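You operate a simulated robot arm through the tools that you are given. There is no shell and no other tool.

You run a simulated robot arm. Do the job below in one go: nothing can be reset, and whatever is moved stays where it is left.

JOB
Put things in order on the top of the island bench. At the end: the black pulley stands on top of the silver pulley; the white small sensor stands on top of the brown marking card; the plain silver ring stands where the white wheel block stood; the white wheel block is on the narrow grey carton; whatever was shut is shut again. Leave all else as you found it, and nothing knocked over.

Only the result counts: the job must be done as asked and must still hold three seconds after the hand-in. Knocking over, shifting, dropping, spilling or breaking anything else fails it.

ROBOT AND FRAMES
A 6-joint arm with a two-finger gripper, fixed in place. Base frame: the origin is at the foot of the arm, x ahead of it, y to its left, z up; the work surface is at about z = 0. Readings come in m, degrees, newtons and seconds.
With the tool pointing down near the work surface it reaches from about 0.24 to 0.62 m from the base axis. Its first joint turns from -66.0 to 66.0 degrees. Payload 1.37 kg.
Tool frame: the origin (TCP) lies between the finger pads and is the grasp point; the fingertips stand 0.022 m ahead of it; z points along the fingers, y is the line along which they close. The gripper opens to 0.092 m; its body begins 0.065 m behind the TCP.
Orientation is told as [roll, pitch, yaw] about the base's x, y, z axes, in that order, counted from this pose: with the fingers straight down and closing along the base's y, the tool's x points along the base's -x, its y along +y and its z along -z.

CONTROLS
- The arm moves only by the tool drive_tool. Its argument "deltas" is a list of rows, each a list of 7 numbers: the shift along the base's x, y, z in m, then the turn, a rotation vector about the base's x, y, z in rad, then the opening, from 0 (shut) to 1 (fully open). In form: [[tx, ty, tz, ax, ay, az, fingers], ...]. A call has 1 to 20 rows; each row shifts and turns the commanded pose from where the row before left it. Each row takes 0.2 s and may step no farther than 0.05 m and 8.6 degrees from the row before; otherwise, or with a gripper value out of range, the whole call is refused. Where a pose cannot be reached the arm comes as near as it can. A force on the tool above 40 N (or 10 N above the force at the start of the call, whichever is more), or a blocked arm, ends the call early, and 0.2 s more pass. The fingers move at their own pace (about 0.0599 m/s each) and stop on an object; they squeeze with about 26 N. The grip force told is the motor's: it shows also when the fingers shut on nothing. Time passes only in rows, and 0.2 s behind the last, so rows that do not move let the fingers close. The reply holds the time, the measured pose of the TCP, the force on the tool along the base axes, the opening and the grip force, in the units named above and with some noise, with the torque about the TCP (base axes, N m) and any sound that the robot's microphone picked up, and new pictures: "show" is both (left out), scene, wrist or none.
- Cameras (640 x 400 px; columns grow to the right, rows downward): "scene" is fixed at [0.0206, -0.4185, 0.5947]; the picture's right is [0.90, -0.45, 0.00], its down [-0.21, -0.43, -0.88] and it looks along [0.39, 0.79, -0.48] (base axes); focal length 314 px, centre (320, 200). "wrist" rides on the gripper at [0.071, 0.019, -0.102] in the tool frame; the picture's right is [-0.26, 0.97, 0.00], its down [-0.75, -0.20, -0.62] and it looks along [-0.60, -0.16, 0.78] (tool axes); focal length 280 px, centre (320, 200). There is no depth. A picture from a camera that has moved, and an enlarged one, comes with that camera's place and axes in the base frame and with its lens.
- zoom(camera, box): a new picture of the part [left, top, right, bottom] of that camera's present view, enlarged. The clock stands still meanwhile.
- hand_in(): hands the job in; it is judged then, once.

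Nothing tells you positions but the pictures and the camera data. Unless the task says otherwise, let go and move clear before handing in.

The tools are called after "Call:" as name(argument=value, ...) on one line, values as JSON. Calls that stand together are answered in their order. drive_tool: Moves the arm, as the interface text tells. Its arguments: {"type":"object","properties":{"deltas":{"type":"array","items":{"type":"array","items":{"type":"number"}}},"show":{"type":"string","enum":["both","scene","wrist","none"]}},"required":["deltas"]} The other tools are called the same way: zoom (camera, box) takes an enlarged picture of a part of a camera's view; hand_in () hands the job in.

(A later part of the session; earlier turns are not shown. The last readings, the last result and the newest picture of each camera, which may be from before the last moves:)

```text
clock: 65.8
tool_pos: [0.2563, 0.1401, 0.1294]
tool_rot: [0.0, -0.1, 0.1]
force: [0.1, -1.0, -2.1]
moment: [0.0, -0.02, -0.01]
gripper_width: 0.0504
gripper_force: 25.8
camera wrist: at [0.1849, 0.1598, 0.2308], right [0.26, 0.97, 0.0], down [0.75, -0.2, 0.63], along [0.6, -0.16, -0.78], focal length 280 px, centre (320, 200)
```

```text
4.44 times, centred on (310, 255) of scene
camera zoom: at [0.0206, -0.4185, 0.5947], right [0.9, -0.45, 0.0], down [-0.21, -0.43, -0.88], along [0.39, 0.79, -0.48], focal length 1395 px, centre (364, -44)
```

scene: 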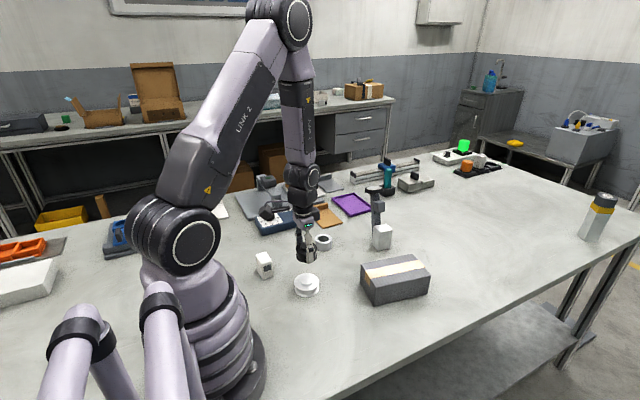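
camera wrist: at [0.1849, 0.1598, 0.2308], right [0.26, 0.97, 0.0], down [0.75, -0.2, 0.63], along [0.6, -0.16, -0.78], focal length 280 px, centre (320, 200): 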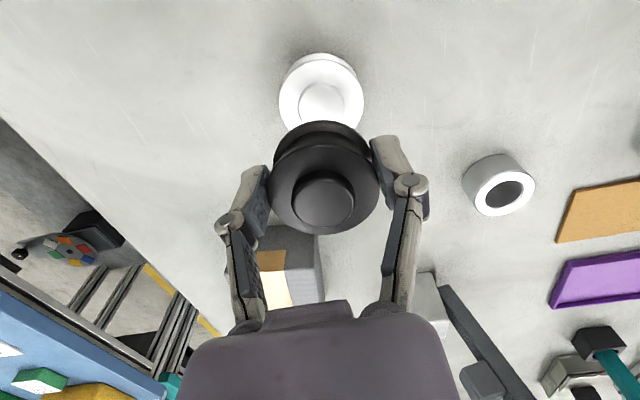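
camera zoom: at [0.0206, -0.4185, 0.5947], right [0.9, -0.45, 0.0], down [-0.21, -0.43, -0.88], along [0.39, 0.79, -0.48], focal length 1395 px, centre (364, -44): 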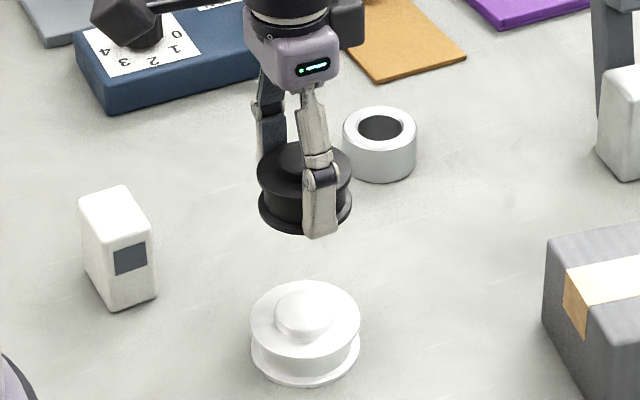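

Both views agree to about 2 mm. After a tiny correction I'll descend to just above the hub.

Call:
drive_tool(deltas=[[-0.0016, 0.0002, -0.015, 0, 0, 0, 0], [0, 0, -0.02, 0, 0, 0, 0], [0, 0, -0.018, 0, 0, 0, 0], [0, 0, -0.009, 0, 0, 0, 0], [0, 0, 0, 0, 0, 0, 0]])

```text
clock: 67.0
tool_pos: [0.2534, 0.139, 0.0657]
tool_rot: [0.0, -0.1, 0.0]
force: [-0.1, -0.3, -2.9]
moment: [-0.02, 0.02, 0.0]
gripper_width: 0.0505
gripper_force: 25.9
camera wrist: at [0.1815, 0.1589, 0.1673], right [0.26, 0.97, 0.0], down [0.75, -0.2, 0.63], along [0.6, -0.16, -0.78], focal length 280 px, centre (320, 200)
```

scene: 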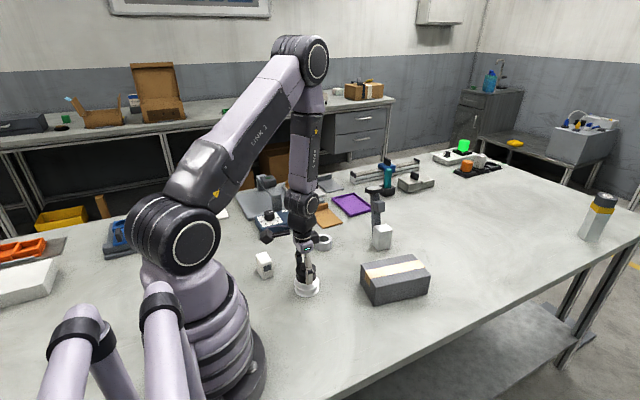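
wrist: 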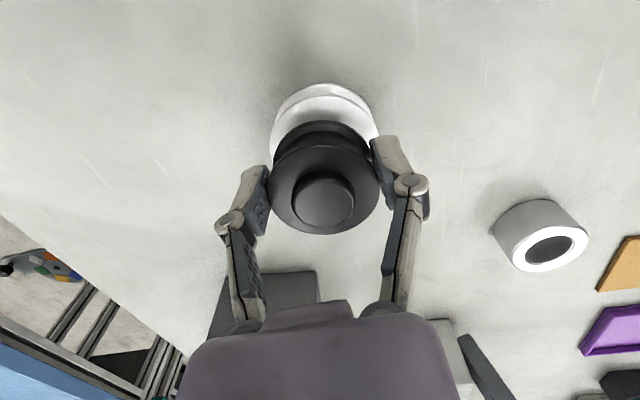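

Call:
zoom(camera="scene", box=[280, 255, 335, 305])

Call:
zoom(camera="wrist", box=[250, 70, 400, 240])

```text
8.00 times, centred on (308, 280) of scene
camera zoom: at [0.0206, -0.4185, 0.5947], right [0.9, -0.45, 0.0], down [-0.21, -0.43, -0.88], along [0.39, 0.79, -0.48], focal length 2511 px, centre (420, -440)
```

zoom: 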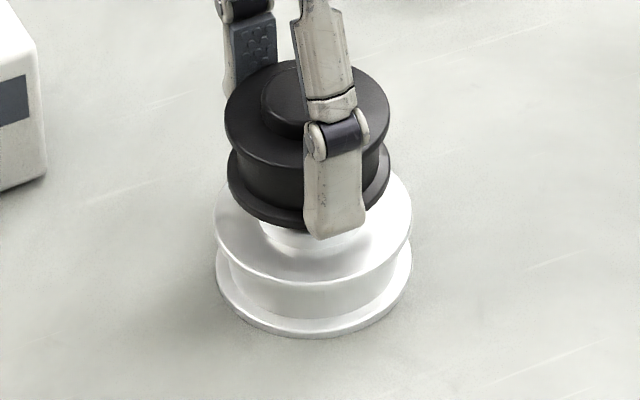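

```text
2.35 times, centred on (325, 155) of wrist
camera zoom: at [0.1815, 0.1589, 0.1673], right [0.26, 0.97, 0.0], down [0.75, -0.2, 0.63], along [0.6, -0.16, -0.78], focal length 660 px, centre (308, 306)
```

zoom: 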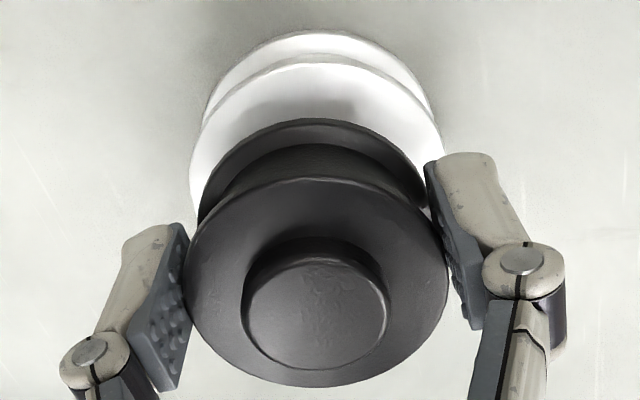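

Aligned. I'm lowering in small steps until the pulley touches the hub.

Call:
drive_tool(deltas=[[0, 0, -0.002, 0, 0, 0, 0], [0, 0, -0.001, 0, 0, 0, 0], [0, 0, 0, 0, 0, 0, 0]], show="none")

Call:
drive_tool(deltas=[[0, 0, -0.001, 0, 0, 0, 0], [0, 0, 0, 0, 0, 0, 0]], show="none")

Call:
drive_tool(deltas=[[0, 0, -0.001, 0, 0, 0, 0], [0, 0, 0, 0, 0, 0, 0]], show="none")

```text
clock: 67.8
tool_pos: [0.2538, 0.1398, 0.0639]
tool_rot: [0.1, -0.1, 0.1]
force: [-0.1, 0.6, -1.7]
moment: [-0.01, 0.02, -0.02]
gripper_width: 0.0503
gripper_force: 26.1
```

```text
clock: 68.4
tool_pos: [0.255, 0.1407, 0.0637]
tool_rot: [0.0, -0.1, 0.0]
force: [0.1, -0.3, -2.0]
moment: [0.01, 0.0, -0.02]
gripper_width: 0.0506
gripper_force: 26.0
```

```text
clock: 69.0
tool_pos: [0.2533, 0.1412, 0.0609]
tool_rot: [0.0, -0.2, -0.1]
force: [-0.4, 0.5, -0.6]
moment: [0.02, -0.02, -0.01]
gripper_width: 0.0506
gripper_force: 26.2
```

Call:
drive_tool(deltas=[[0, 0, -0.001, 0, 0, 0, 0], [0, 0, 0, 0, 0, 0, 0]], show="none")

Call:
drive_tool(deltas=[[0, 0, 0, 0, 0, 0, 0], [0, 0, 0, 0, 0, 0, 0]], show="none")

```text
clock: 69.6
tool_pos: [0.2535, 0.1406, 0.0606]
tool_rot: [0.0, -0.1, -0.1]
force: [-0.3, -0.6, -1.7]
moment: [-0.02, 0.02, 0.0]
gripper_width: 0.05
gripper_force: 26.1
```

```text
clock: 70.2
tool_pos: [0.2534, 0.1407, 0.0614]
tool_rot: [0.0, 0.0, 0.0]
force: [0.1, -0.3, -1.7]
moment: [-0.01, -0.01, 0.03]
gripper_width: 0.0502
gripper_force: 26.5
```

Call:
drive_tool(deltas=[[0, 0, -0.001, 0, 0, 0, 0], [0, 0, 0, 0, 0, 0, 0]], show="none")

Call:
drive_tool(deltas=[[0, 0, -0.001, 0, 0, 0, 0], [0, 0, 0, 0, 0, 0, 0]], show="scene")

```text
clock: 70.8
tool_pos: [0.2536, 0.1408, 0.0598]
tool_rot: [0.0, -0.1, 0.0]
force: [-1.2, 0.3, -1.7]
moment: [0.02, -0.01, -0.01]
gripper_width: 0.0505
gripper_force: 25.7
```

```text
clock: 71.4
tool_pos: [0.2537, 0.1401, 0.0585]
tool_rot: [0.1, -0.1, 0.0]
force: [0.3, -0.6, -1.1]
moment: [0.0, 0.03, -0.01]
gripper_width: 0.0502
gripper_force: 25.9
```

scene: 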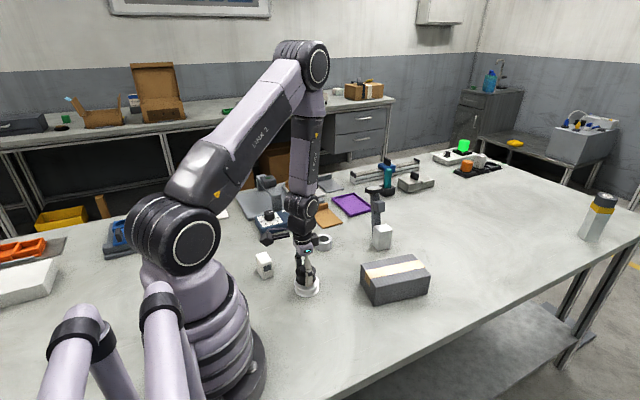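

Call:
zoom(camera="scene", box=[280, 255, 335, 305])

Call:
drive_tool(deltas=[[0, 0, -0.001, 0, 0, 0, 0], [0, 0, 0, 0, 0, 0, 0]], show="none")

```text
8.00 times, centred on (308, 280) of scene
camera zoom: at [0.0206, -0.4185, 0.5947], right [0.9, -0.45, 0.0], down [-0.21, -0.43, -0.88], along [0.39, 0.79, -0.48], focal length 2511 px, centre (420, -440)
```

zoom: 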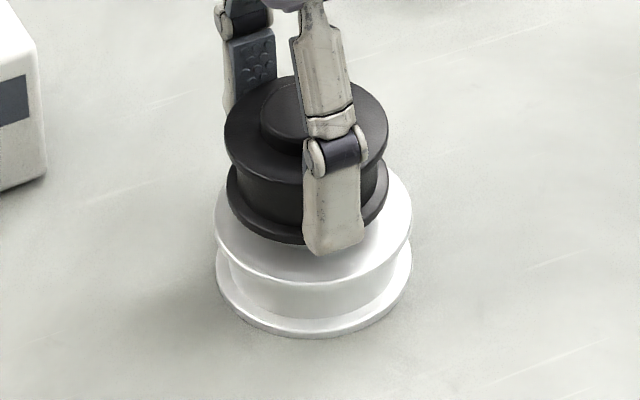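

```text
clock: 72.0
tool_pos: [0.2538, 0.1401, 0.0578]
tool_rot: [0.0, 0.0, 0.0]
force: [0.2, 0.0, -1.7]
moment: [-0.01, 0.02, 0.0]
gripper_width: 0.0503
gripper_force: 25.7
```

Call:
drive_tool(deltas=[[0, 0, -0.001, 0, 0, 0, 0], [0, 0, 0, 0, 0, 0, 0]], show="none")

Call:
drive_tool(deltas=[[0, 0, -0.001, 0, 0, 0, 0], [0, 0, 0, 0, 0, 0, 0]], show="none")

Call:
drive_tool(deltas=[[0, 0, -0.001, 0, 0, 0, 0], [0, 0, 0, 0, 0, 0, 0]], show="none")

```text
clock: 72.6
tool_pos: [0.2528, 0.1395, 0.056]
tool_rot: [0.0, -0.1, -0.1]
force: [-0.3, -0.5, -2.7]
moment: [-0.02, 0.0, -0.04]
gripper_width: 0.0504
gripper_force: 26.1
```

```text
clock: 73.2
tool_pos: [0.2528, 0.1393, 0.0551]
tool_rot: [-0.1, -0.1, 0.0]
force: [0.7, -0.2, -2.1]
moment: [0.02, 0.02, -0.02]
gripper_width: 0.0504
gripper_force: 26.2
```

```text
clock: 73.8
tool_pos: [0.2528, 0.1393, 0.0545]
tool_rot: [0.0, -0.1, -0.1]
force: [0.2, 0.0, -1.7]
moment: [0.0, -0.01, 0.01]
gripper_width: 0.0504
gripper_force: 25.9
```

Call:
drive_tool(deltas=[[0, 0, -0.001, 0, 0, 0, 0], [0, 0, 0, 0, 0, 0, 0]], show="none")

Call:
drive_tool(deltas=[[0, 0, -0.001, 0, 0, 0, 0], [0, 0, 0, 0, 0, 0, 0]], show="both")

```text
clock: 74.4
tool_pos: [0.253, 0.1397, 0.0543]
tool_rot: [0.0, -0.1, 0.0]
force: [-0.3, -0.9, 0.8]
moment: [0.01, -0.01, 0.0]
gripper_width: 0.0506
gripper_force: 25.8
```

```text
clock: 75.0
tool_pos: [0.2539, 0.1414, 0.0549]
tool_rot: [0.0, -0.2, 0.0]
force: [-2.7, 2.3, 20.0]
moment: [0.05, -0.06, 0.02]
gripper_width: 0.0509
gripper_force: 26.4
camera wrist: at [0.1816, 0.1597, 0.1548], right [0.26, 0.97, 0.0], down [0.75, -0.2, 0.63], along [0.61, -0.16, -0.78], focal length 280 px, centre (320, 200)
```

scene: 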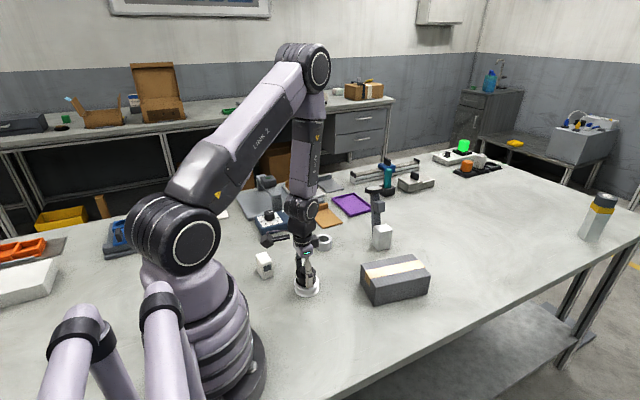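
wrist: 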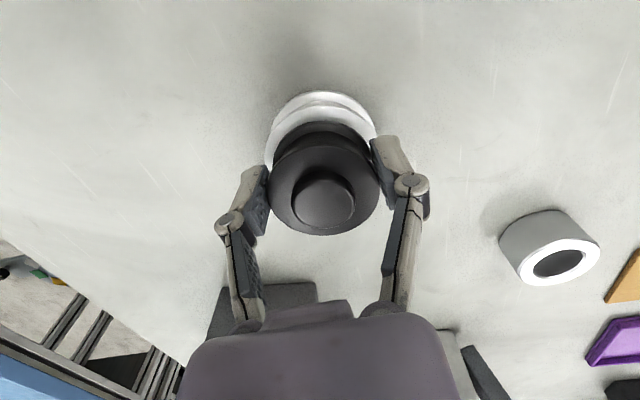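

The pulley is resting on the hub with 20 N of contact. I'll relieve the push slightly, then open and rise.

Call:
drive_tool(deltas=[[0, 0, 0.001, 0, 0, 0, 0], [0, 0, 0, 0, 0, 0, 0.6], [0, 0, 0, 0, 0, 0, 0.7], [0, 0, 0, 0, 0, 0, 0.8], [0, 0, 0, 0, 0, 0, 0.8], [0, 0, 0.015, 0, 0, 0, 0.8], [0, 0, 0.03, 0, 0, 0, 0.8], [0, 0, 0.04, 0, 0, 0, 0.8], [0, 0, 0.04, 0, 0, 0, 0.8], [0, 0, 0, 0, 0, 0, 0.8]])

```text
clock: 77.2
tool_pos: [0.2525, 0.1387, 0.1808]
tool_rot: [0.0, -0.1, 0.0]
force: [-0.1, -0.6, 0.1]
moment: [-0.02, -0.05, 0.02]
gripper_width: 0.0734
gripper_force: 0.1
camera wrist: at [0.181, 0.1567, 0.2821], right [0.26, 0.96, 0.0], down [0.75, -0.2, 0.63], along [0.6, -0.16, -0.78], focal length 280 px, centre (320, 200)
```

scene: 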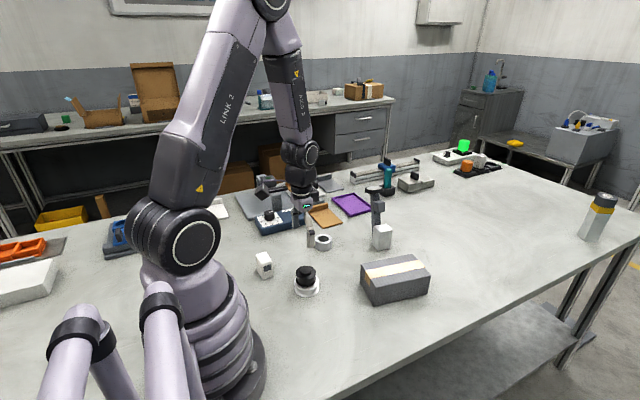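
wrist: 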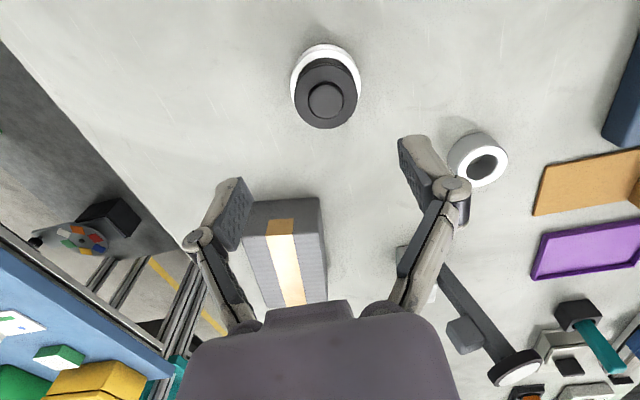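

Call:
zoom(camera="scene", box=[280, 255, 335, 305])

Call:
zoom(camera="wrist", box=[270, 30, 380, 140])

```text
8.00 times, centred on (308, 280) of scene
camera zoom: at [0.0206, -0.4185, 0.5947], right [0.9, -0.45, 0.0], down [-0.21, -0.43, -0.88], along [0.39, 0.79, -0.48], focal length 2511 px, centre (420, -440)
```

zoom: 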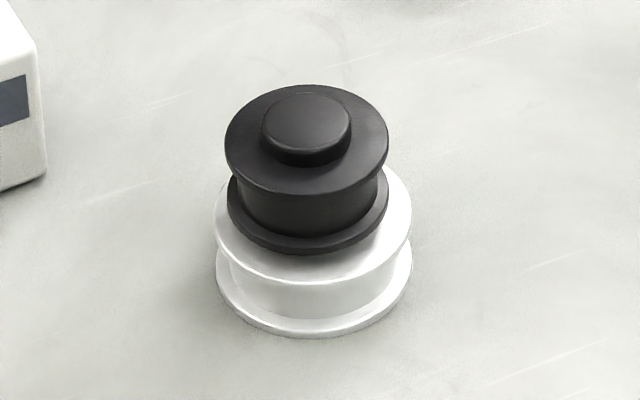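

```text
3.64 times, centred on (325, 85) of wrist
camera zoom: at [0.181, 0.1567, 0.2821], right [0.26, 0.96, 0.0], down [0.75, -0.2, 0.63], along [0.6, -0.16, -0.78], focal length 1020 px, centre (302, 618)
```

zoom: 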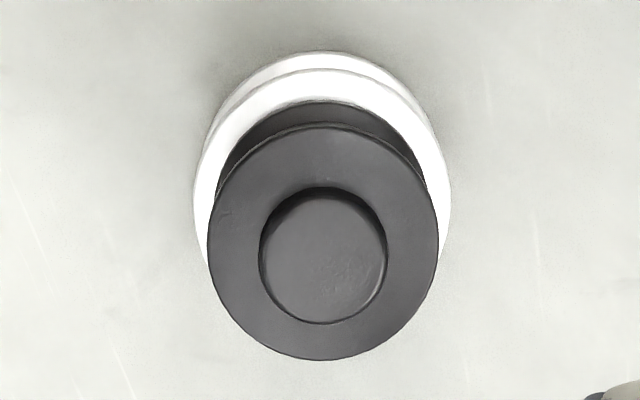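

The black pulley stands well centred on the silver one, which hasn't moved. Next is the white wheel block: I'll turn the tool about 85° so the fingers straddle it along x, and look at it from the -y side.

Call:
drive_tool(deltas=[[0, 0, 0.04, 0, 0, 0, 1], [0.01, 0, 0.04, 0, 0, 0.1, 1], [0.025, 0, 0.01, 0, 0, 0.1384, 1], [0.025, 0, 0, 0, 0, 0.1384, 1], [0.025, 0, 0, 0, 0, 0.1384, 1], [0.025, 0, 0, 0, 0, 0.1384, 1], [0.025, 0, 0, 0, 0, 0.1384, 1], [0.025, 0, 0, 0, 0, 0.1384, 1], [0.025, 0, 0, 0, 0, 0.1384, 1], [0.025, 0, 0, 0, 0, 0.1384, 1], [0.025, 0, 0, 0, 0, 0.1384, 1], [0.025, 0, 0, 0, 0, 0.1384, 1], [0.025, 0.002, 0, 0, 0, 0, 1], [0, 0, 0, 0, 0, 0, 1]])

```text
clock: 80.2
tool_pos: [0.5386, 0.1424, 0.2694]
tool_rot: [-0.1, 0.0, 85.1]
force: [-0.6, -1.1, -0.5]
moment: [-0.02, 0.0, -0.02]
gripper_width: 0.0922
gripper_force: 0.1
camera wrist: at [0.5128, 0.0737, 0.3707], right [-0.94, 0.34, 0.0], down [0.27, 0.73, 0.63], along [0.22, 0.59, -0.78], focal length 280 px, centre (320, 200)
```

scene: 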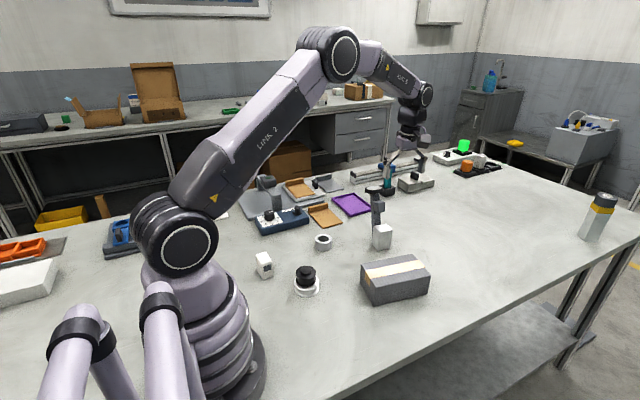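
wrist: 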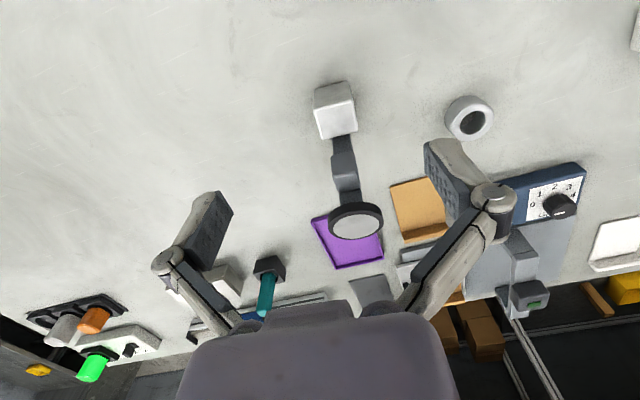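

Call:
zoom(camera="wrist", box=[270, 70, 410, 250])

Call:
zoom(camera="scene", box=[355, 175, 405, 255])

```text
2.22 times, centred on (340, 160) of wrist
camera zoom: at [0.5128, 0.0737, 0.3707], right [-0.94, 0.34, 0.0], down [0.27, 0.73, 0.63], along [0.22, 0.59, -0.78], focal length 623 px, centre (276, 289)
```

zoom: 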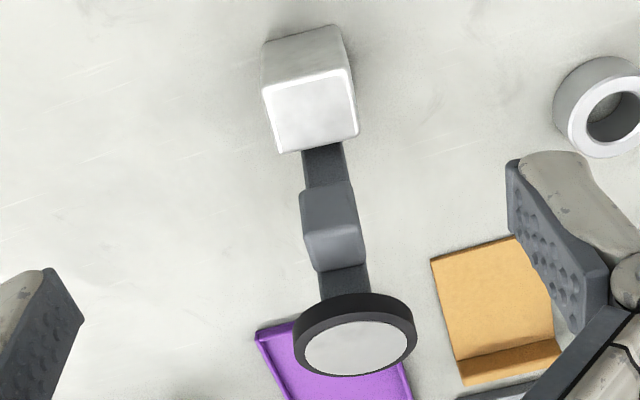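

```text
5.00 times, centred on (380, 215) of scene
camera zoom: at [0.0206, -0.4185, 0.5947], right [0.9, -0.45, 0.0], down [-0.21, -0.43, -0.88], along [0.39, 0.79, -0.48], focal length 1570 px, centre (20, 125)
```

zoom: 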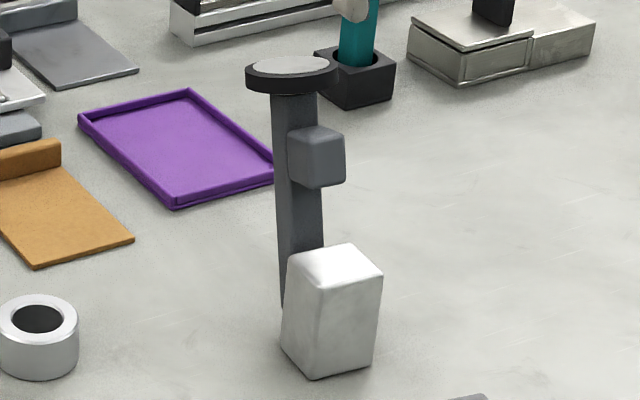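

The block measures about 42×38×67 mm, centred near (0.5395,0.201), with its arm leaning over the +y side. I'll tilt the tool so the hand leans away from the arm, then move to a pre-grasp.

Call:
drive_tool(deltas=[[0, 0, 0, 0.1272, -0.0145, -0.026, 1], [0, 0, 0, 0.1272, -0.0145, 0, 1], [0, 0, 0, 0.1272, -0.0145, 0, 1], [-0.001, 0.004, -0.03, 0, 0, 0, 1], [-0.001, 0.004, -0.03, 0, 0, 0, 1], [-0.001, 0.004, -0.03, 0, 0, 0, 1], [-0.001, 0.004, -0.03, 0, 0, 0, 1], [0, 0, 0, 0, 0, 0, 1]])

```text
clock: 82.0
tool_pos: [0.534, 0.1587, 0.1494]
tool_rot: [-0.2, -22.1, 83.5]
force: [0.8, -0.1, 0.6]
moment: [-0.01, 0.02, -0.04]
gripper_width: 0.0917
gripper_force: 0.1
camera wrist: at [0.5027, 0.0581, 0.2172], right [-0.93, 0.35, 0.1], down [0.25, 0.44, 0.86], along [0.26, 0.83, -0.5], focal length 280 px, centre (320, 200)
```

scene: 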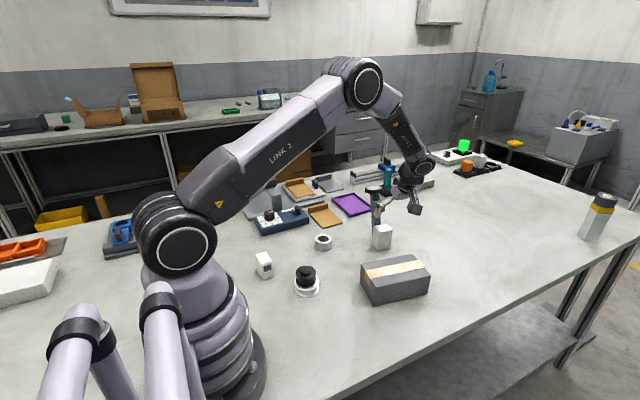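
wrist: 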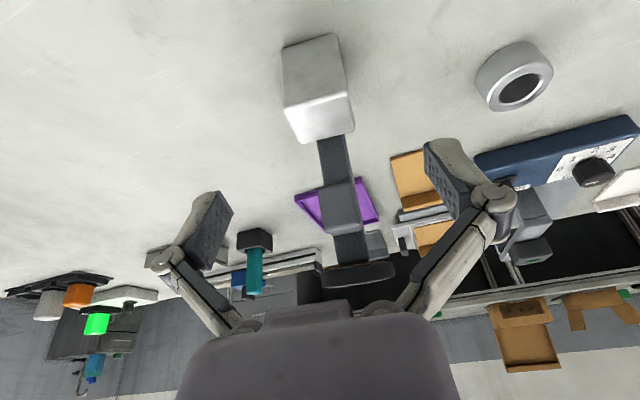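

Call:
drive_tool(deltas=[[0.0013, 0.01, -0.026, 0, 0, 0, 1], [0.0013, 0.01, -0.026, 0, 0, 0, 1], [0.0012, 0.01, -0.026, 0, 0, 0, 1], [0, 0, 0, 0, 0, 0, 1]])

```text
clock: 83.0
tool_pos: [0.5397, 0.1858, 0.0696]
tool_rot: [-0.2, -22.1, 83.5]
force: [0.0, -0.7, -0.4]
moment: [-0.01, -0.02, -0.03]
gripper_width: 0.0923
gripper_force: 0.0
camera wrist: at [0.507, 0.0853, 0.1374], right [-0.93, 0.35, 0.1], down [0.25, 0.44, 0.86], along [0.26, 0.83, -0.5], focal length 280 px, centre (320, 200)
```

scene: 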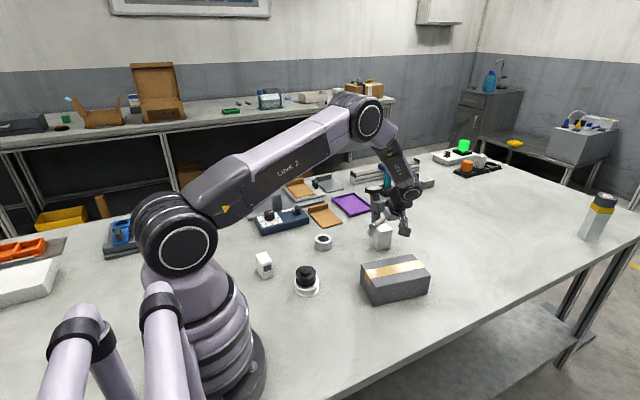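
wrist: 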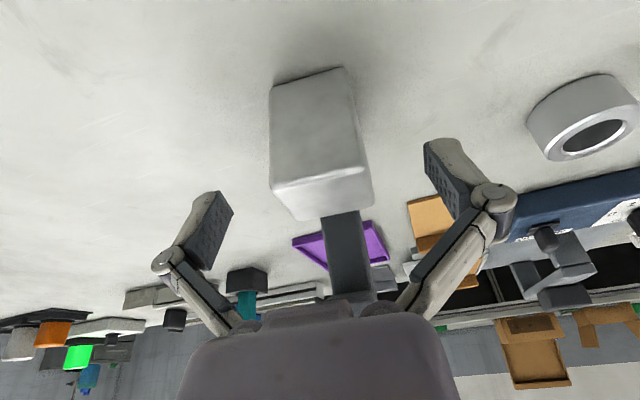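

Call:
zoom(camera="scene", box=[350, 165, 430, 255])

Call:
zoom(camera="wrist", box=[240, 60, 440, 310])

```text
4.44 times, centred on (390, 210) of scene
camera zoom: at [0.0206, -0.4185, 0.5947], right [0.9, -0.45, 0.0], down [-0.21, -0.43, -0.88], along [0.39, 0.79, -0.48], focal length 1395 px, centre (9, 156)
```

zoom: 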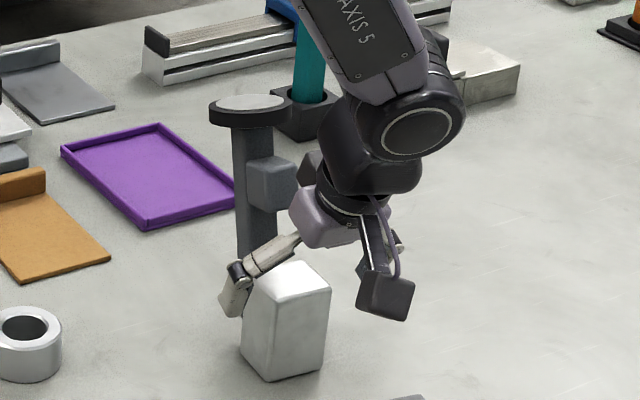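

```text
1.60 times, centred on (340, 185) of wrist
camera zoom: at [0.507, 0.0853, 0.1374], right [-0.93, 0.35, 0.1], down [0.25, 0.44, 0.86], along [0.26, 0.83, -0.5], focal length 449 px, centre (288, 224)
```

zoom: 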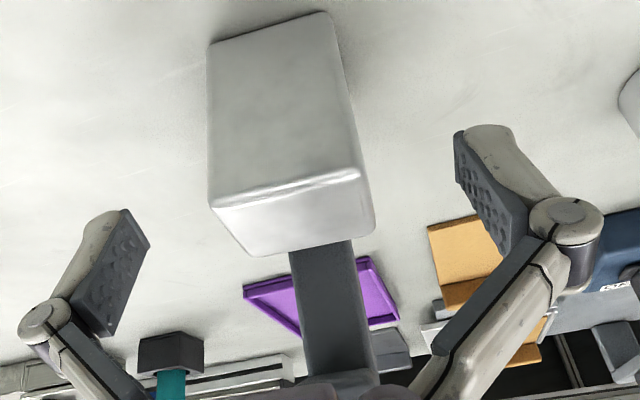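

Call:
drive_tool(deltas=[[0.0003, 0.0045, -0.011, 0, 0, 0, 1], [0.0003, 0.005, -0.012, 0, 0, 0, 1], [0, 0, 0, 0, 0, 0, 1]])

```text
clock: 83.8
tool_pos: [0.5387, 0.1965, 0.0485]
tool_rot: [-0.2, -22.0, 83.4]
force: [-0.6, 0.5, -0.4]
moment: [-0.02, 0.0, 0.0]
gripper_width: 0.0919
gripper_force: 0.1
camera wrist: at [0.5072, 0.0965, 0.1152], right [-0.93, 0.35, 0.1], down [0.25, 0.44, 0.86], along [0.26, 0.83, -0.5], focal length 280 px, centre (320, 200)
```

scene: 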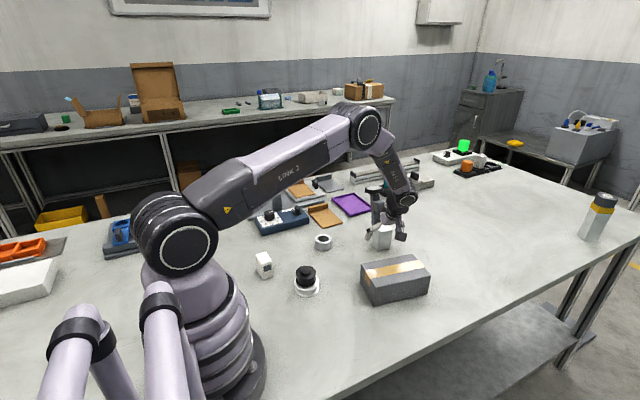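
wrist: 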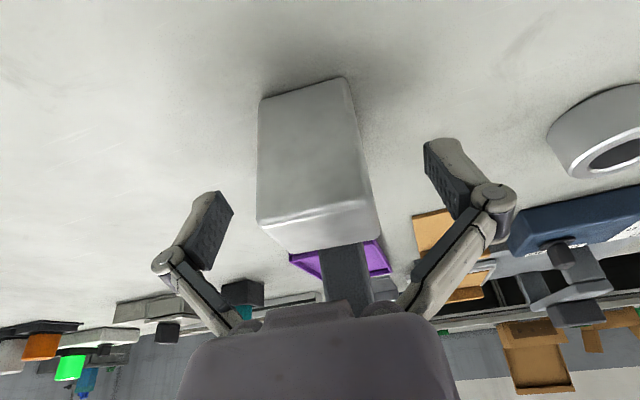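

The block sits between the open fingers, so I'm closing on it.

Call:
drive_tool(deltas=[[0, 0, 0, 0, 0, 0, 0.7], [0, 0, 0, 0, 0, 0, 0.5], [0, 0, 0, 0, 0, 0, 0.3], [0, 0, 0, 0, 0, 0, 0.1], [0, 0, 0, 0, 0, 0, 0], [0, 0, 0, 0, 0, 0, 0]])

```text
clock: 85.2
tool_pos: [0.5391, 0.196, 0.0489]
tool_rot: [-0.3, -22.1, 83.4]
force: [2.4, -1.4, 2.0]
moment: [-0.09, -0.31, -0.04]
gripper_width: 0.0458
gripper_force: 26.2
camera wrist: at [0.5075, 0.0962, 0.1156], right [-0.93, 0.35, 0.1], down [0.25, 0.44, 0.86], along [0.26, 0.83, -0.5], focal length 280 px, centre (320, 200)
```

scene: 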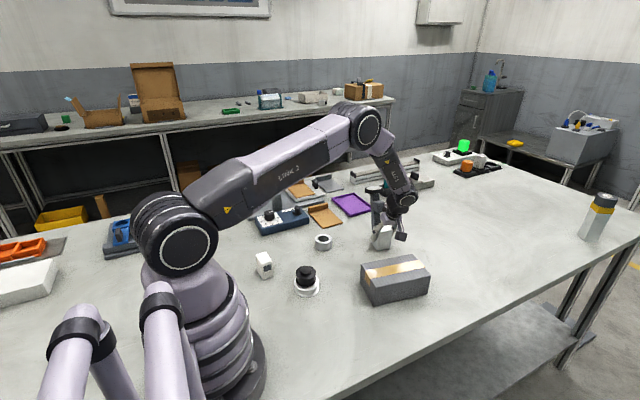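
wrist: 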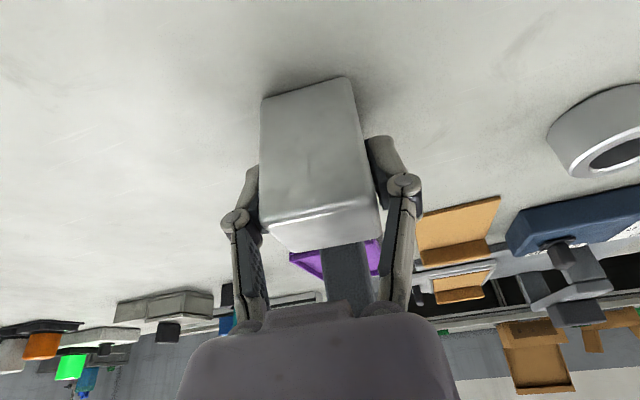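

Call:
drive_tool(deltas=[[0, 0, 0.003, 0, 0, 0, 0], [0, 0, 0.005, 0, 0, 0, 0], [0, 0, 0.007, 0, 0, 0, 0], [0, 0, 0.008, 0, 0, 0, 0], [0, 0, 0, 0, 0, 0, 0]])

```text
clock: 86.4
tool_pos: [0.5376, 0.1983, 0.0705]
tool_rot: [-0.1, -22.0, 83.5]
force: [0.0, -0.1, -6.7]
moment: [-0.13, -0.01, 0.01]
gripper_width: 0.0459
gripper_force: 26.2
camera wrist: at [0.506, 0.0972, 0.1379], right [-0.93, 0.35, 0.1], down [0.25, 0.44, 0.86], along [0.26, 0.83, -0.5], focal length 280 px, centre (320, 200)
```

scene: 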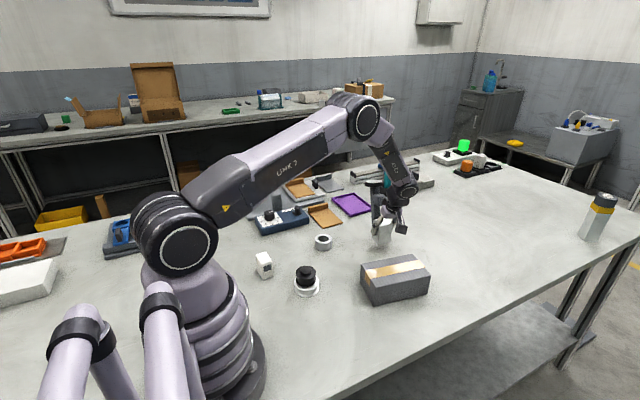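
wrist: 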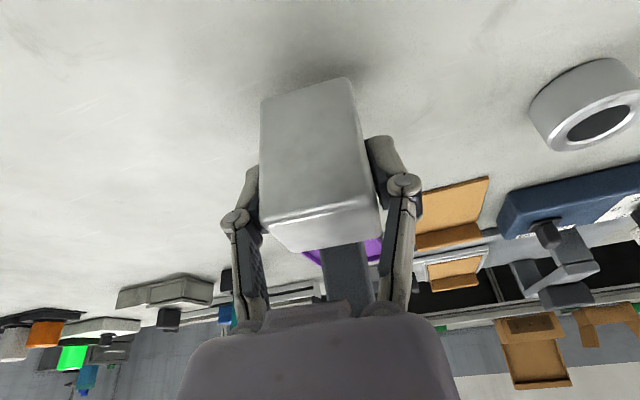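

Call:
zoom(camera="scene", box=[350, 165, 430, 255])

```text
4.44 times, centred on (390, 210) of scene
camera zoom: at [0.0207, -0.4185, 0.5947], right [0.9, -0.45, 0.0], down [-0.21, -0.43, -0.88], along [0.39, 0.79, -0.48], focal length 1395 px, centre (9, 156)
```

zoom: 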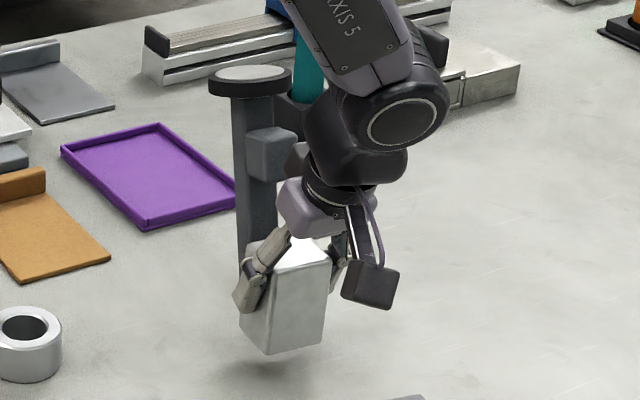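

The whole thing, block, bar and disc, lifts as one piece (about 0.68 kg). I'll raise it and carry it over the carton.

Call:
drive_tool(deltas=[[0, 0, 0.01, 0, 0, 0, 0], [0, 0, 0.02, 0, 0, 0, 0], [0, 0, 0.025, 0, 0, 0, 0], [0, 0, 0.025, 0, 0, 0, 0], [0, 0, 0.015, 0, 0, 0, 0], [-0.003, -0.008, 0, 0, 0, 0, 0], [-0.008, -0.016, 0, 0, 0, 0, 0], [-0.01, -0.02, 0, 0, 0, 0, 0], [-0.01, -0.02, 0, 0, 0, 0, 0], [-0.01, -0.02, 0, 0, 0, 0, 0], [-0.01, -0.02, 0, 0, 0, 0, 0], [-0.01, -0.02, 0, 0, 0, 0, 0], [-0.01, -0.02, 0, 0, 0, 0, 0], [-0.004, -0.012, 0, 0, 0, 0, 0], [-0.002, -0.005, 0, 0, 0, 0, 0], [0, 0, 0, 0, 0, 0, 0]])

```text
clock: 89.8
tool_pos: [0.4612, 0.0361, 0.1662]
tool_rot: [-0.1, -22.1, 83.6]
force: [0.2, -0.3, -7.5]
moment: [-0.09, 0.0, -0.06]
gripper_width: 0.0456
gripper_force: 26.7
camera wrist: at [0.4306, -0.0643, 0.2338], right [-0.93, 0.35, 0.1], down [0.25, 0.44, 0.86], along [0.26, 0.83, -0.5], focal length 280 px, centre (320, 200)
```

scene: 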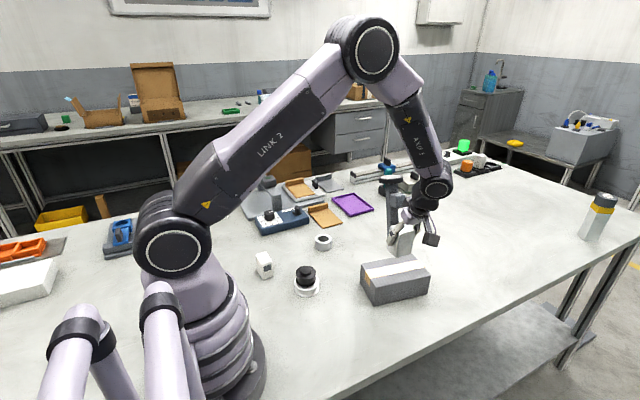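
wrist: 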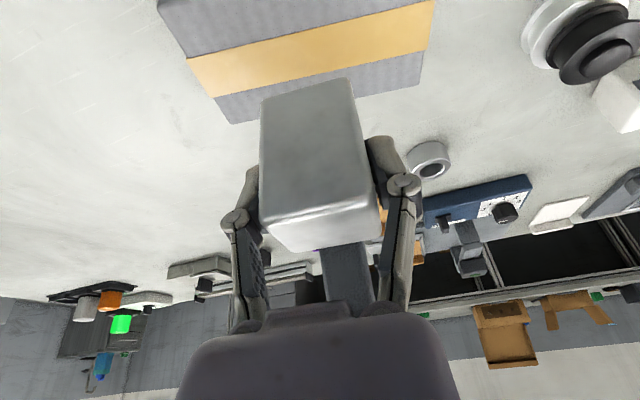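

The block is centred over the carton at about (0.460,0.042). I'm lowering it.

Call:
drive_tool(deltas=[[0, 0, -0.01, 0, 0, 0, 0], [0, 0, -0.015, 0, 0, 0, 0], [0, 0, -0.015, 0, 0, 0, 0], [0, 0, -0.008, 0, 0, 0, 0], [0, 0, 0, 0, 0, 0, 0]])

```text
clock: 91.0
tool_pos: [0.4625, 0.0376, 0.1179]
tool_rot: [-0.1, -22.1, 83.6]
force: [0.4, 0.0, -6.7]
moment: [-0.09, 0.03, 0.01]
gripper_width: 0.0458
gripper_force: 26.0
camera wrist: at [0.4304, -0.0632, 0.1851], right [-0.93, 0.35, 0.1], down [0.25, 0.44, 0.86], along [0.26, 0.83, -0.5], focal length 280 px, centre (320, 200)
```

scene: 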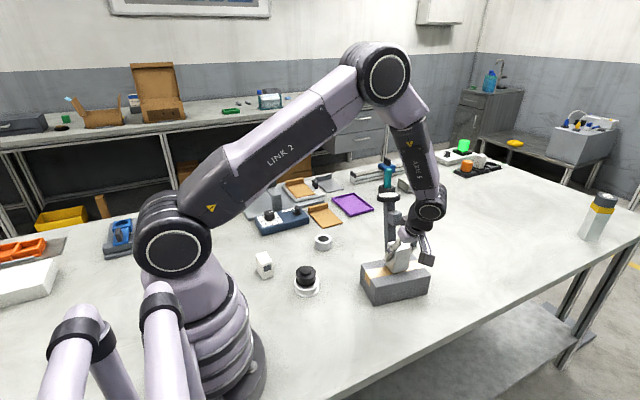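
wrist: 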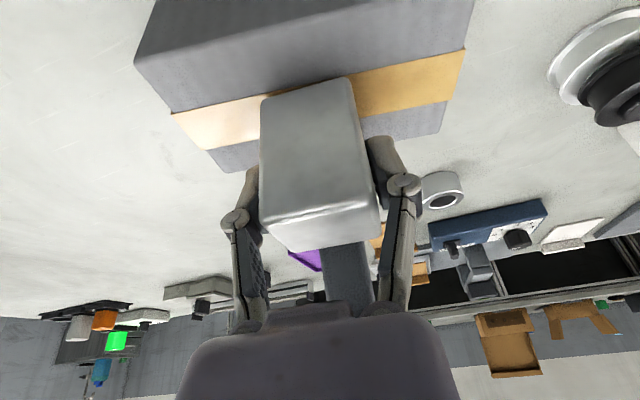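

Call:
zoom(camera="scene", box=[350, 170, 450, 310])

Call:
drive_tool(deltas=[[0, 0, -0.002, 0, 0, 0, 0], [0, 0, -0.001, 0, 0, 0, 0], [0, 0, 0, 0, 0, 0, 0]], show="none")

Call:
drive_tool(deltas=[[0, 0, -0.0015, 0, 0, 0, 0], [0, 0, 0, 0, 0, 0, 0]], show="none")

```text
2.86 times, centred on (400, 240) of scene
camera zoom: at [0.0207, -0.4185, 0.5947], right [0.9, -0.45, 0.0], down [-0.21, -0.43, -0.88], along [0.39, 0.79, -0.48], focal length 897 px, centre (91, 86)
```

zoom: 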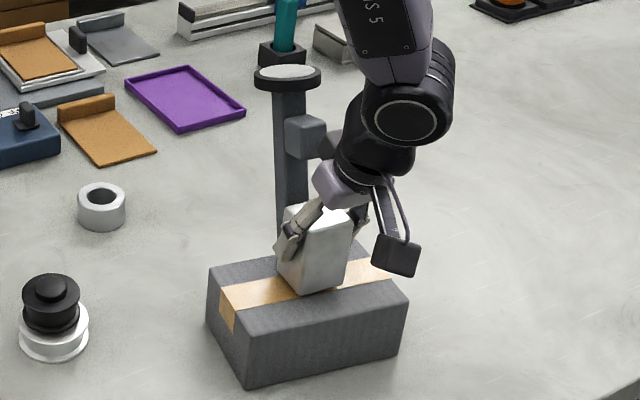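

```text
clock: 91.8
tool_pos: [0.4626, 0.0371, 0.1142]
tool_rot: [-0.1, -22.2, 83.4]
force: [-0.2, -0.2, -6.5]
moment: [-0.08, 0.01, 0.01]
gripper_width: 0.0458
gripper_force: 26.1
```

```text
clock: 92.4
tool_pos: [0.4629, 0.0366, 0.1131]
tool_rot: [-0.1, -22.1, 83.5]
force: [-0.4, 1.0, -5.6]
moment: [-0.08, -0.03, 0.0]
gripper_width: 0.0458
gripper_force: 25.9
```

Call:
drive_tool(deltas=[[0, 0, -0.001, 0, 0, 0, 0], [0, 0, 0, 0, 0, 0, 0]], show="none")

Call:
drive_tool(deltas=[[0, 0, -0.001, 0, 0, 0, 0], [0, 0, 0, 0, 0, 0, 0]], show="none")

Call:
drive_tool(deltas=[[0, 0, -0.001, 0, 0, 0, 0], [0, 0, 0, 0, 0, 0, 0]], show="none")

```text
clock: 93.0
tool_pos: [0.4629, 0.0368, 0.1129]
tool_rot: [-0.2, -22.2, 83.6]
force: [-2.6, 6.1, 12.0]
moment: [0.06, -0.17, 0.11]
gripper_width: 0.0458
gripper_force: 26.4
```

```text
clock: 93.6
tool_pos: [0.4623, 0.0356, 0.1122]
tool_rot: [-0.2, -22.2, 83.7]
force: [-1.6, 8.1, 18.0]
moment: [0.29, -0.01, 0.04]
gripper_width: 0.046
gripper_force: 26.3
```

```text
clock: 94.2
tool_pos: [0.462, 0.0364, 0.1123]
tool_rot: [-0.3, -22.1, 83.5]
force: [3.7, 7.0, 18.1]
moment: [0.25, -0.15, 0.0]
gripper_width: 0.0459
gripper_force: 26.4
```

The block has landed on the carton with about 18 N. I'll back off slightly to relieve the pressure and look before releasing.

Call:
drive_tool(deltas=[[0, 0, 0.001, 0, 0, 0, 0], [0, 0, 0.0005, 0, 0, 0, 0], [0, 0, 0, 0, 0, 0, 0]])

```text
clock: 95.0
tool_pos: [0.4617, 0.0349, 0.1105]
tool_rot: [0.0, -22.2, 83.5]
force: [2.5, -0.3, 1.4]
moment: [-0.1, -0.35, -0.03]
gripper_width: 0.046
gripper_force: 25.9
camera wrist: at [0.4301, -0.0653, 0.179], right [-0.93, 0.35, 0.1], down [0.26, 0.44, 0.86], along [0.26, 0.83, -0.5], focal length 280 px, centre (320, 200)
```

scene: 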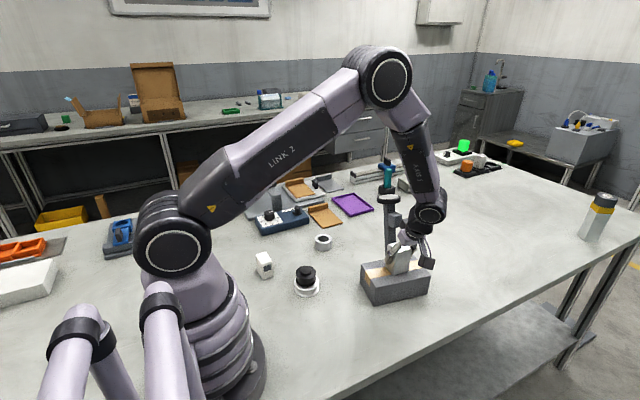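
wrist: 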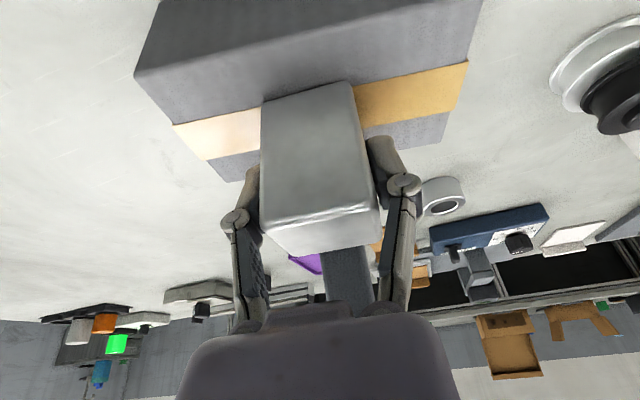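

The carton now supports the block. I'm releasing gently.

Call:
drive_tool(deltas=[[0, 0, 0, 0, 0, 0, 0.55], [0, 0, 0, 0, 0, 0, 0.65], [0, 0, 0, 0, 0, 0, 0.8], [0, 0, 0, 0, 0, 0, 0.95], [0, 0, 0, 0, 0, 0, 1], [0, 0, 0, 0, 0, 0, 1]])

```text
clock: 96.4
tool_pos: [0.4604, 0.0357, 0.1117]
tool_rot: [0.0, -22.1, 83.5]
force: [0.5, -0.3, 0.2]
moment: [0.02, 0.0, -0.03]
gripper_width: 0.092
gripper_force: 0.0
camera wrist: at [0.4306, -0.0648, 0.1797], right [-0.93, 0.35, 0.1], down [0.25, 0.44, 0.86], along [0.26, 0.83, -0.5], focal length 280 px, centre (320, 200)
```

scene: 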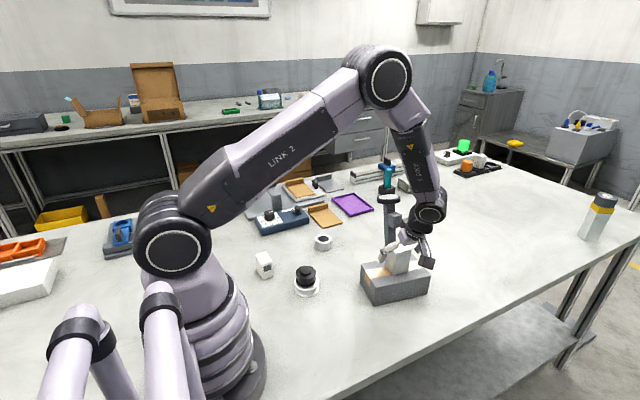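
wrist: 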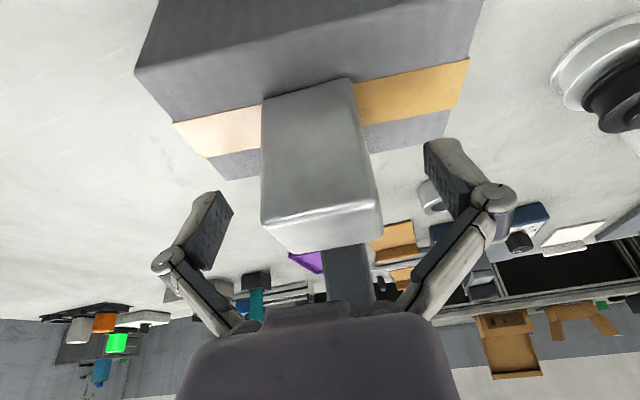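

Released and standing. I'll retreat along the tool axis, away from the arm.

Call:
drive_tool(deltas=[[-0.0008, -0.0074, 0.0185, 0, 0, 0, 1], [-0.0013, -0.0112, 0.0278, 0, 0, 0, 1], [-0.0013, -0.0112, 0.0278, 0, 0, 0, 1], [-0.0013, -0.0112, 0.0278, 0, 0, 0, 1], [0, -0.005, 0.04, 0, 0, 0, 1], [0, 0, 0.04, 0, 0, 0, 1], [0, 0, 0, 0, 0, 0, 1]])

```text
clock: 98.0
tool_pos: [0.4575, -0.0073, 0.2916]
tool_rot: [0.0, -22.1, 83.5]
force: [-0.1, 0.2, 0.2]
moment: [0.0, -0.01, 0.02]
gripper_width: 0.0924
gripper_force: 0.1
camera wrist: at [0.4253, -0.1076, 0.3597], right [-0.93, 0.35, 0.1], down [0.25, 0.44, 0.86], along [0.26, 0.83, -0.5], focal length 280 px, centre (320, 200)
```

scene: 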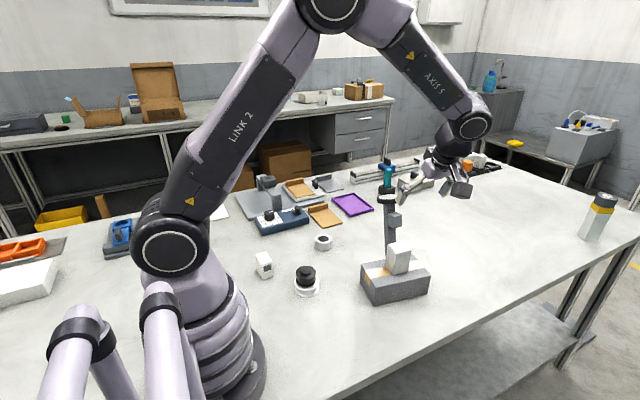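
wrist: 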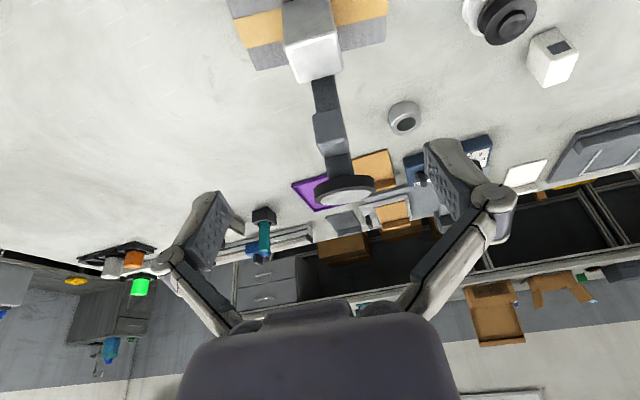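

Call:
zoom(camera="scene", box=[340, 180, 450, 310])

Call:
zoom(camera="scene", box=[350, 245, 440, 310])

```text
3.08 times, centred on (395, 245) of scene
camera zoom: at [0.0206, -0.4185, 0.5947], right [0.9, -0.45, 0.0], down [-0.21, -0.43, -0.88], along [0.39, 0.79, -0.48], focal length 966 px, centre (89, 62)
```

zoom: 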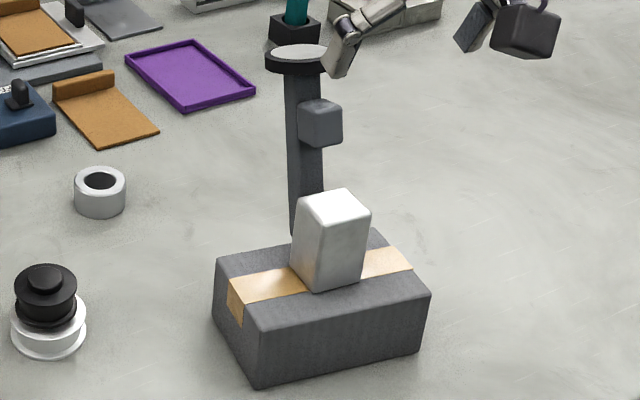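

```text
6.15 times, centred on (395, 278) of scene
camera zoom: at [0.0206, -0.4185, 0.5947], right [0.9, -0.45, 0.0], down [-0.21, -0.43, -0.88], along [0.39, 0.79, -0.48], focal length 1932 px, centre (-142, -277)
```

zoom: 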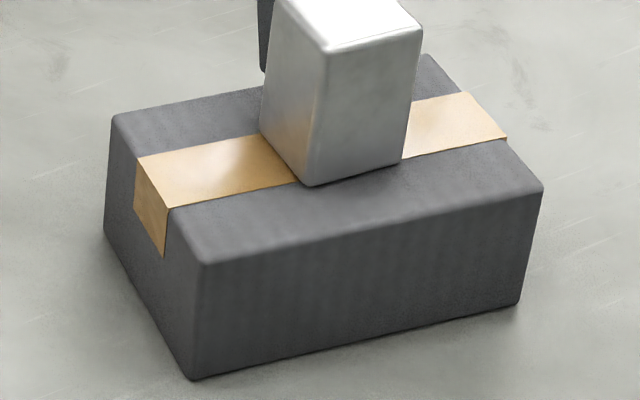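

The carton hasn't moved and the block stands upright on it. Next the silver ring: I'll straighten the tool and go above it.

Call:
drive_tool(deltas=[[0, 0, 0.04, 0, 0, 0, 1], [0, 0, 0.03, -0.1272, 0.0145, 0, 1], [0, 0, 0, -0.1272, 0.0145, 0, 1], [0, 0, 0, -0.1272, 0.0145, 0, 1], [-0.008, 0.028, 0, 0, 0, -0.1457, 1], [-0.008, 0.028, 0, 0, 0, -0.1457, 1], [-0.008, 0.028, 0, 0, 0, -0.1457, 1], [-0.008, 0.028, 0, 0, 0, -0.1457, 1], [-0.008, 0.028, 0, 0, 0, -0.1457, 1], [-0.008, 0.028, 0, 0, 0, -0.1457, 1], [-0.008, 0.028, 0, 0, 0, -0.1457, 1], [-0.008, 0.028, 0, 0, 0, -0.1457, 1], [-0.008, 0.028, 0, 0, 0, -0.1457, 1], [-0.008, 0.028, 0, 0, 0, -0.146, 1], [0, 0.008, -0.04, 0, 0, 0, 1], [0, 0, -0.04, 0, 0, 0, 1], [0, 0, -0.04, 0, 0, 0, 1], [0, 0, -0.04, 0, 0, 0, 1], [0, 0, -0.04, 0, 0, 0, 1], [0, 0, 0, 0, 0, 0, 1]])

```text
clock: 102.2
tool_pos: [0.379, 0.2813, 0.1651]
tool_rot: [-0.1, -0.1, 0.0]
force: [-0.4, 0.2, -0.4]
moment: [0.0, -0.04, -0.01]
gripper_width: 0.0918
gripper_force: 0.0
camera wrist: at [0.3081, 0.3012, 0.2662], right [0.26, 0.97, 0.0], down [0.75, -0.2, 0.63], along [0.6, -0.17, -0.78], focal length 280 px, centre (320, 200)
```

scene: 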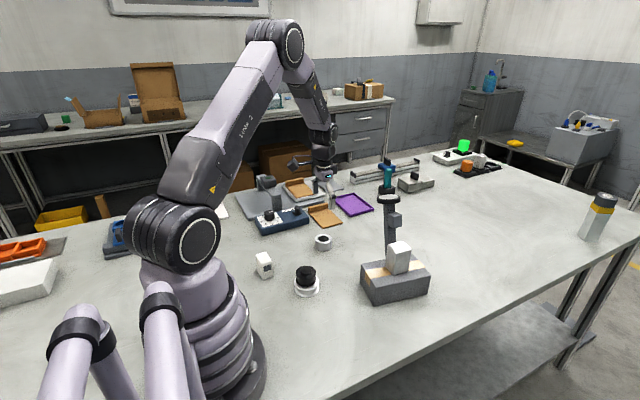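
wrist: 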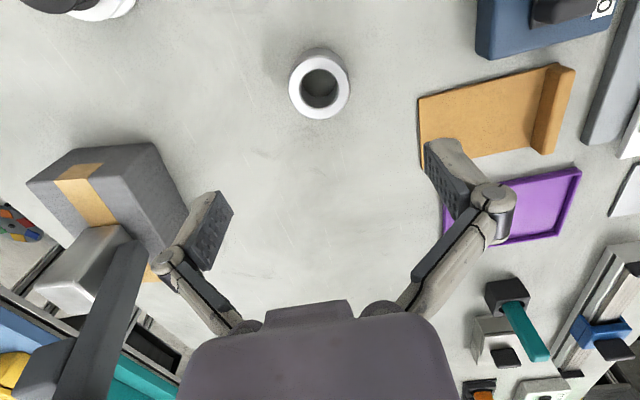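

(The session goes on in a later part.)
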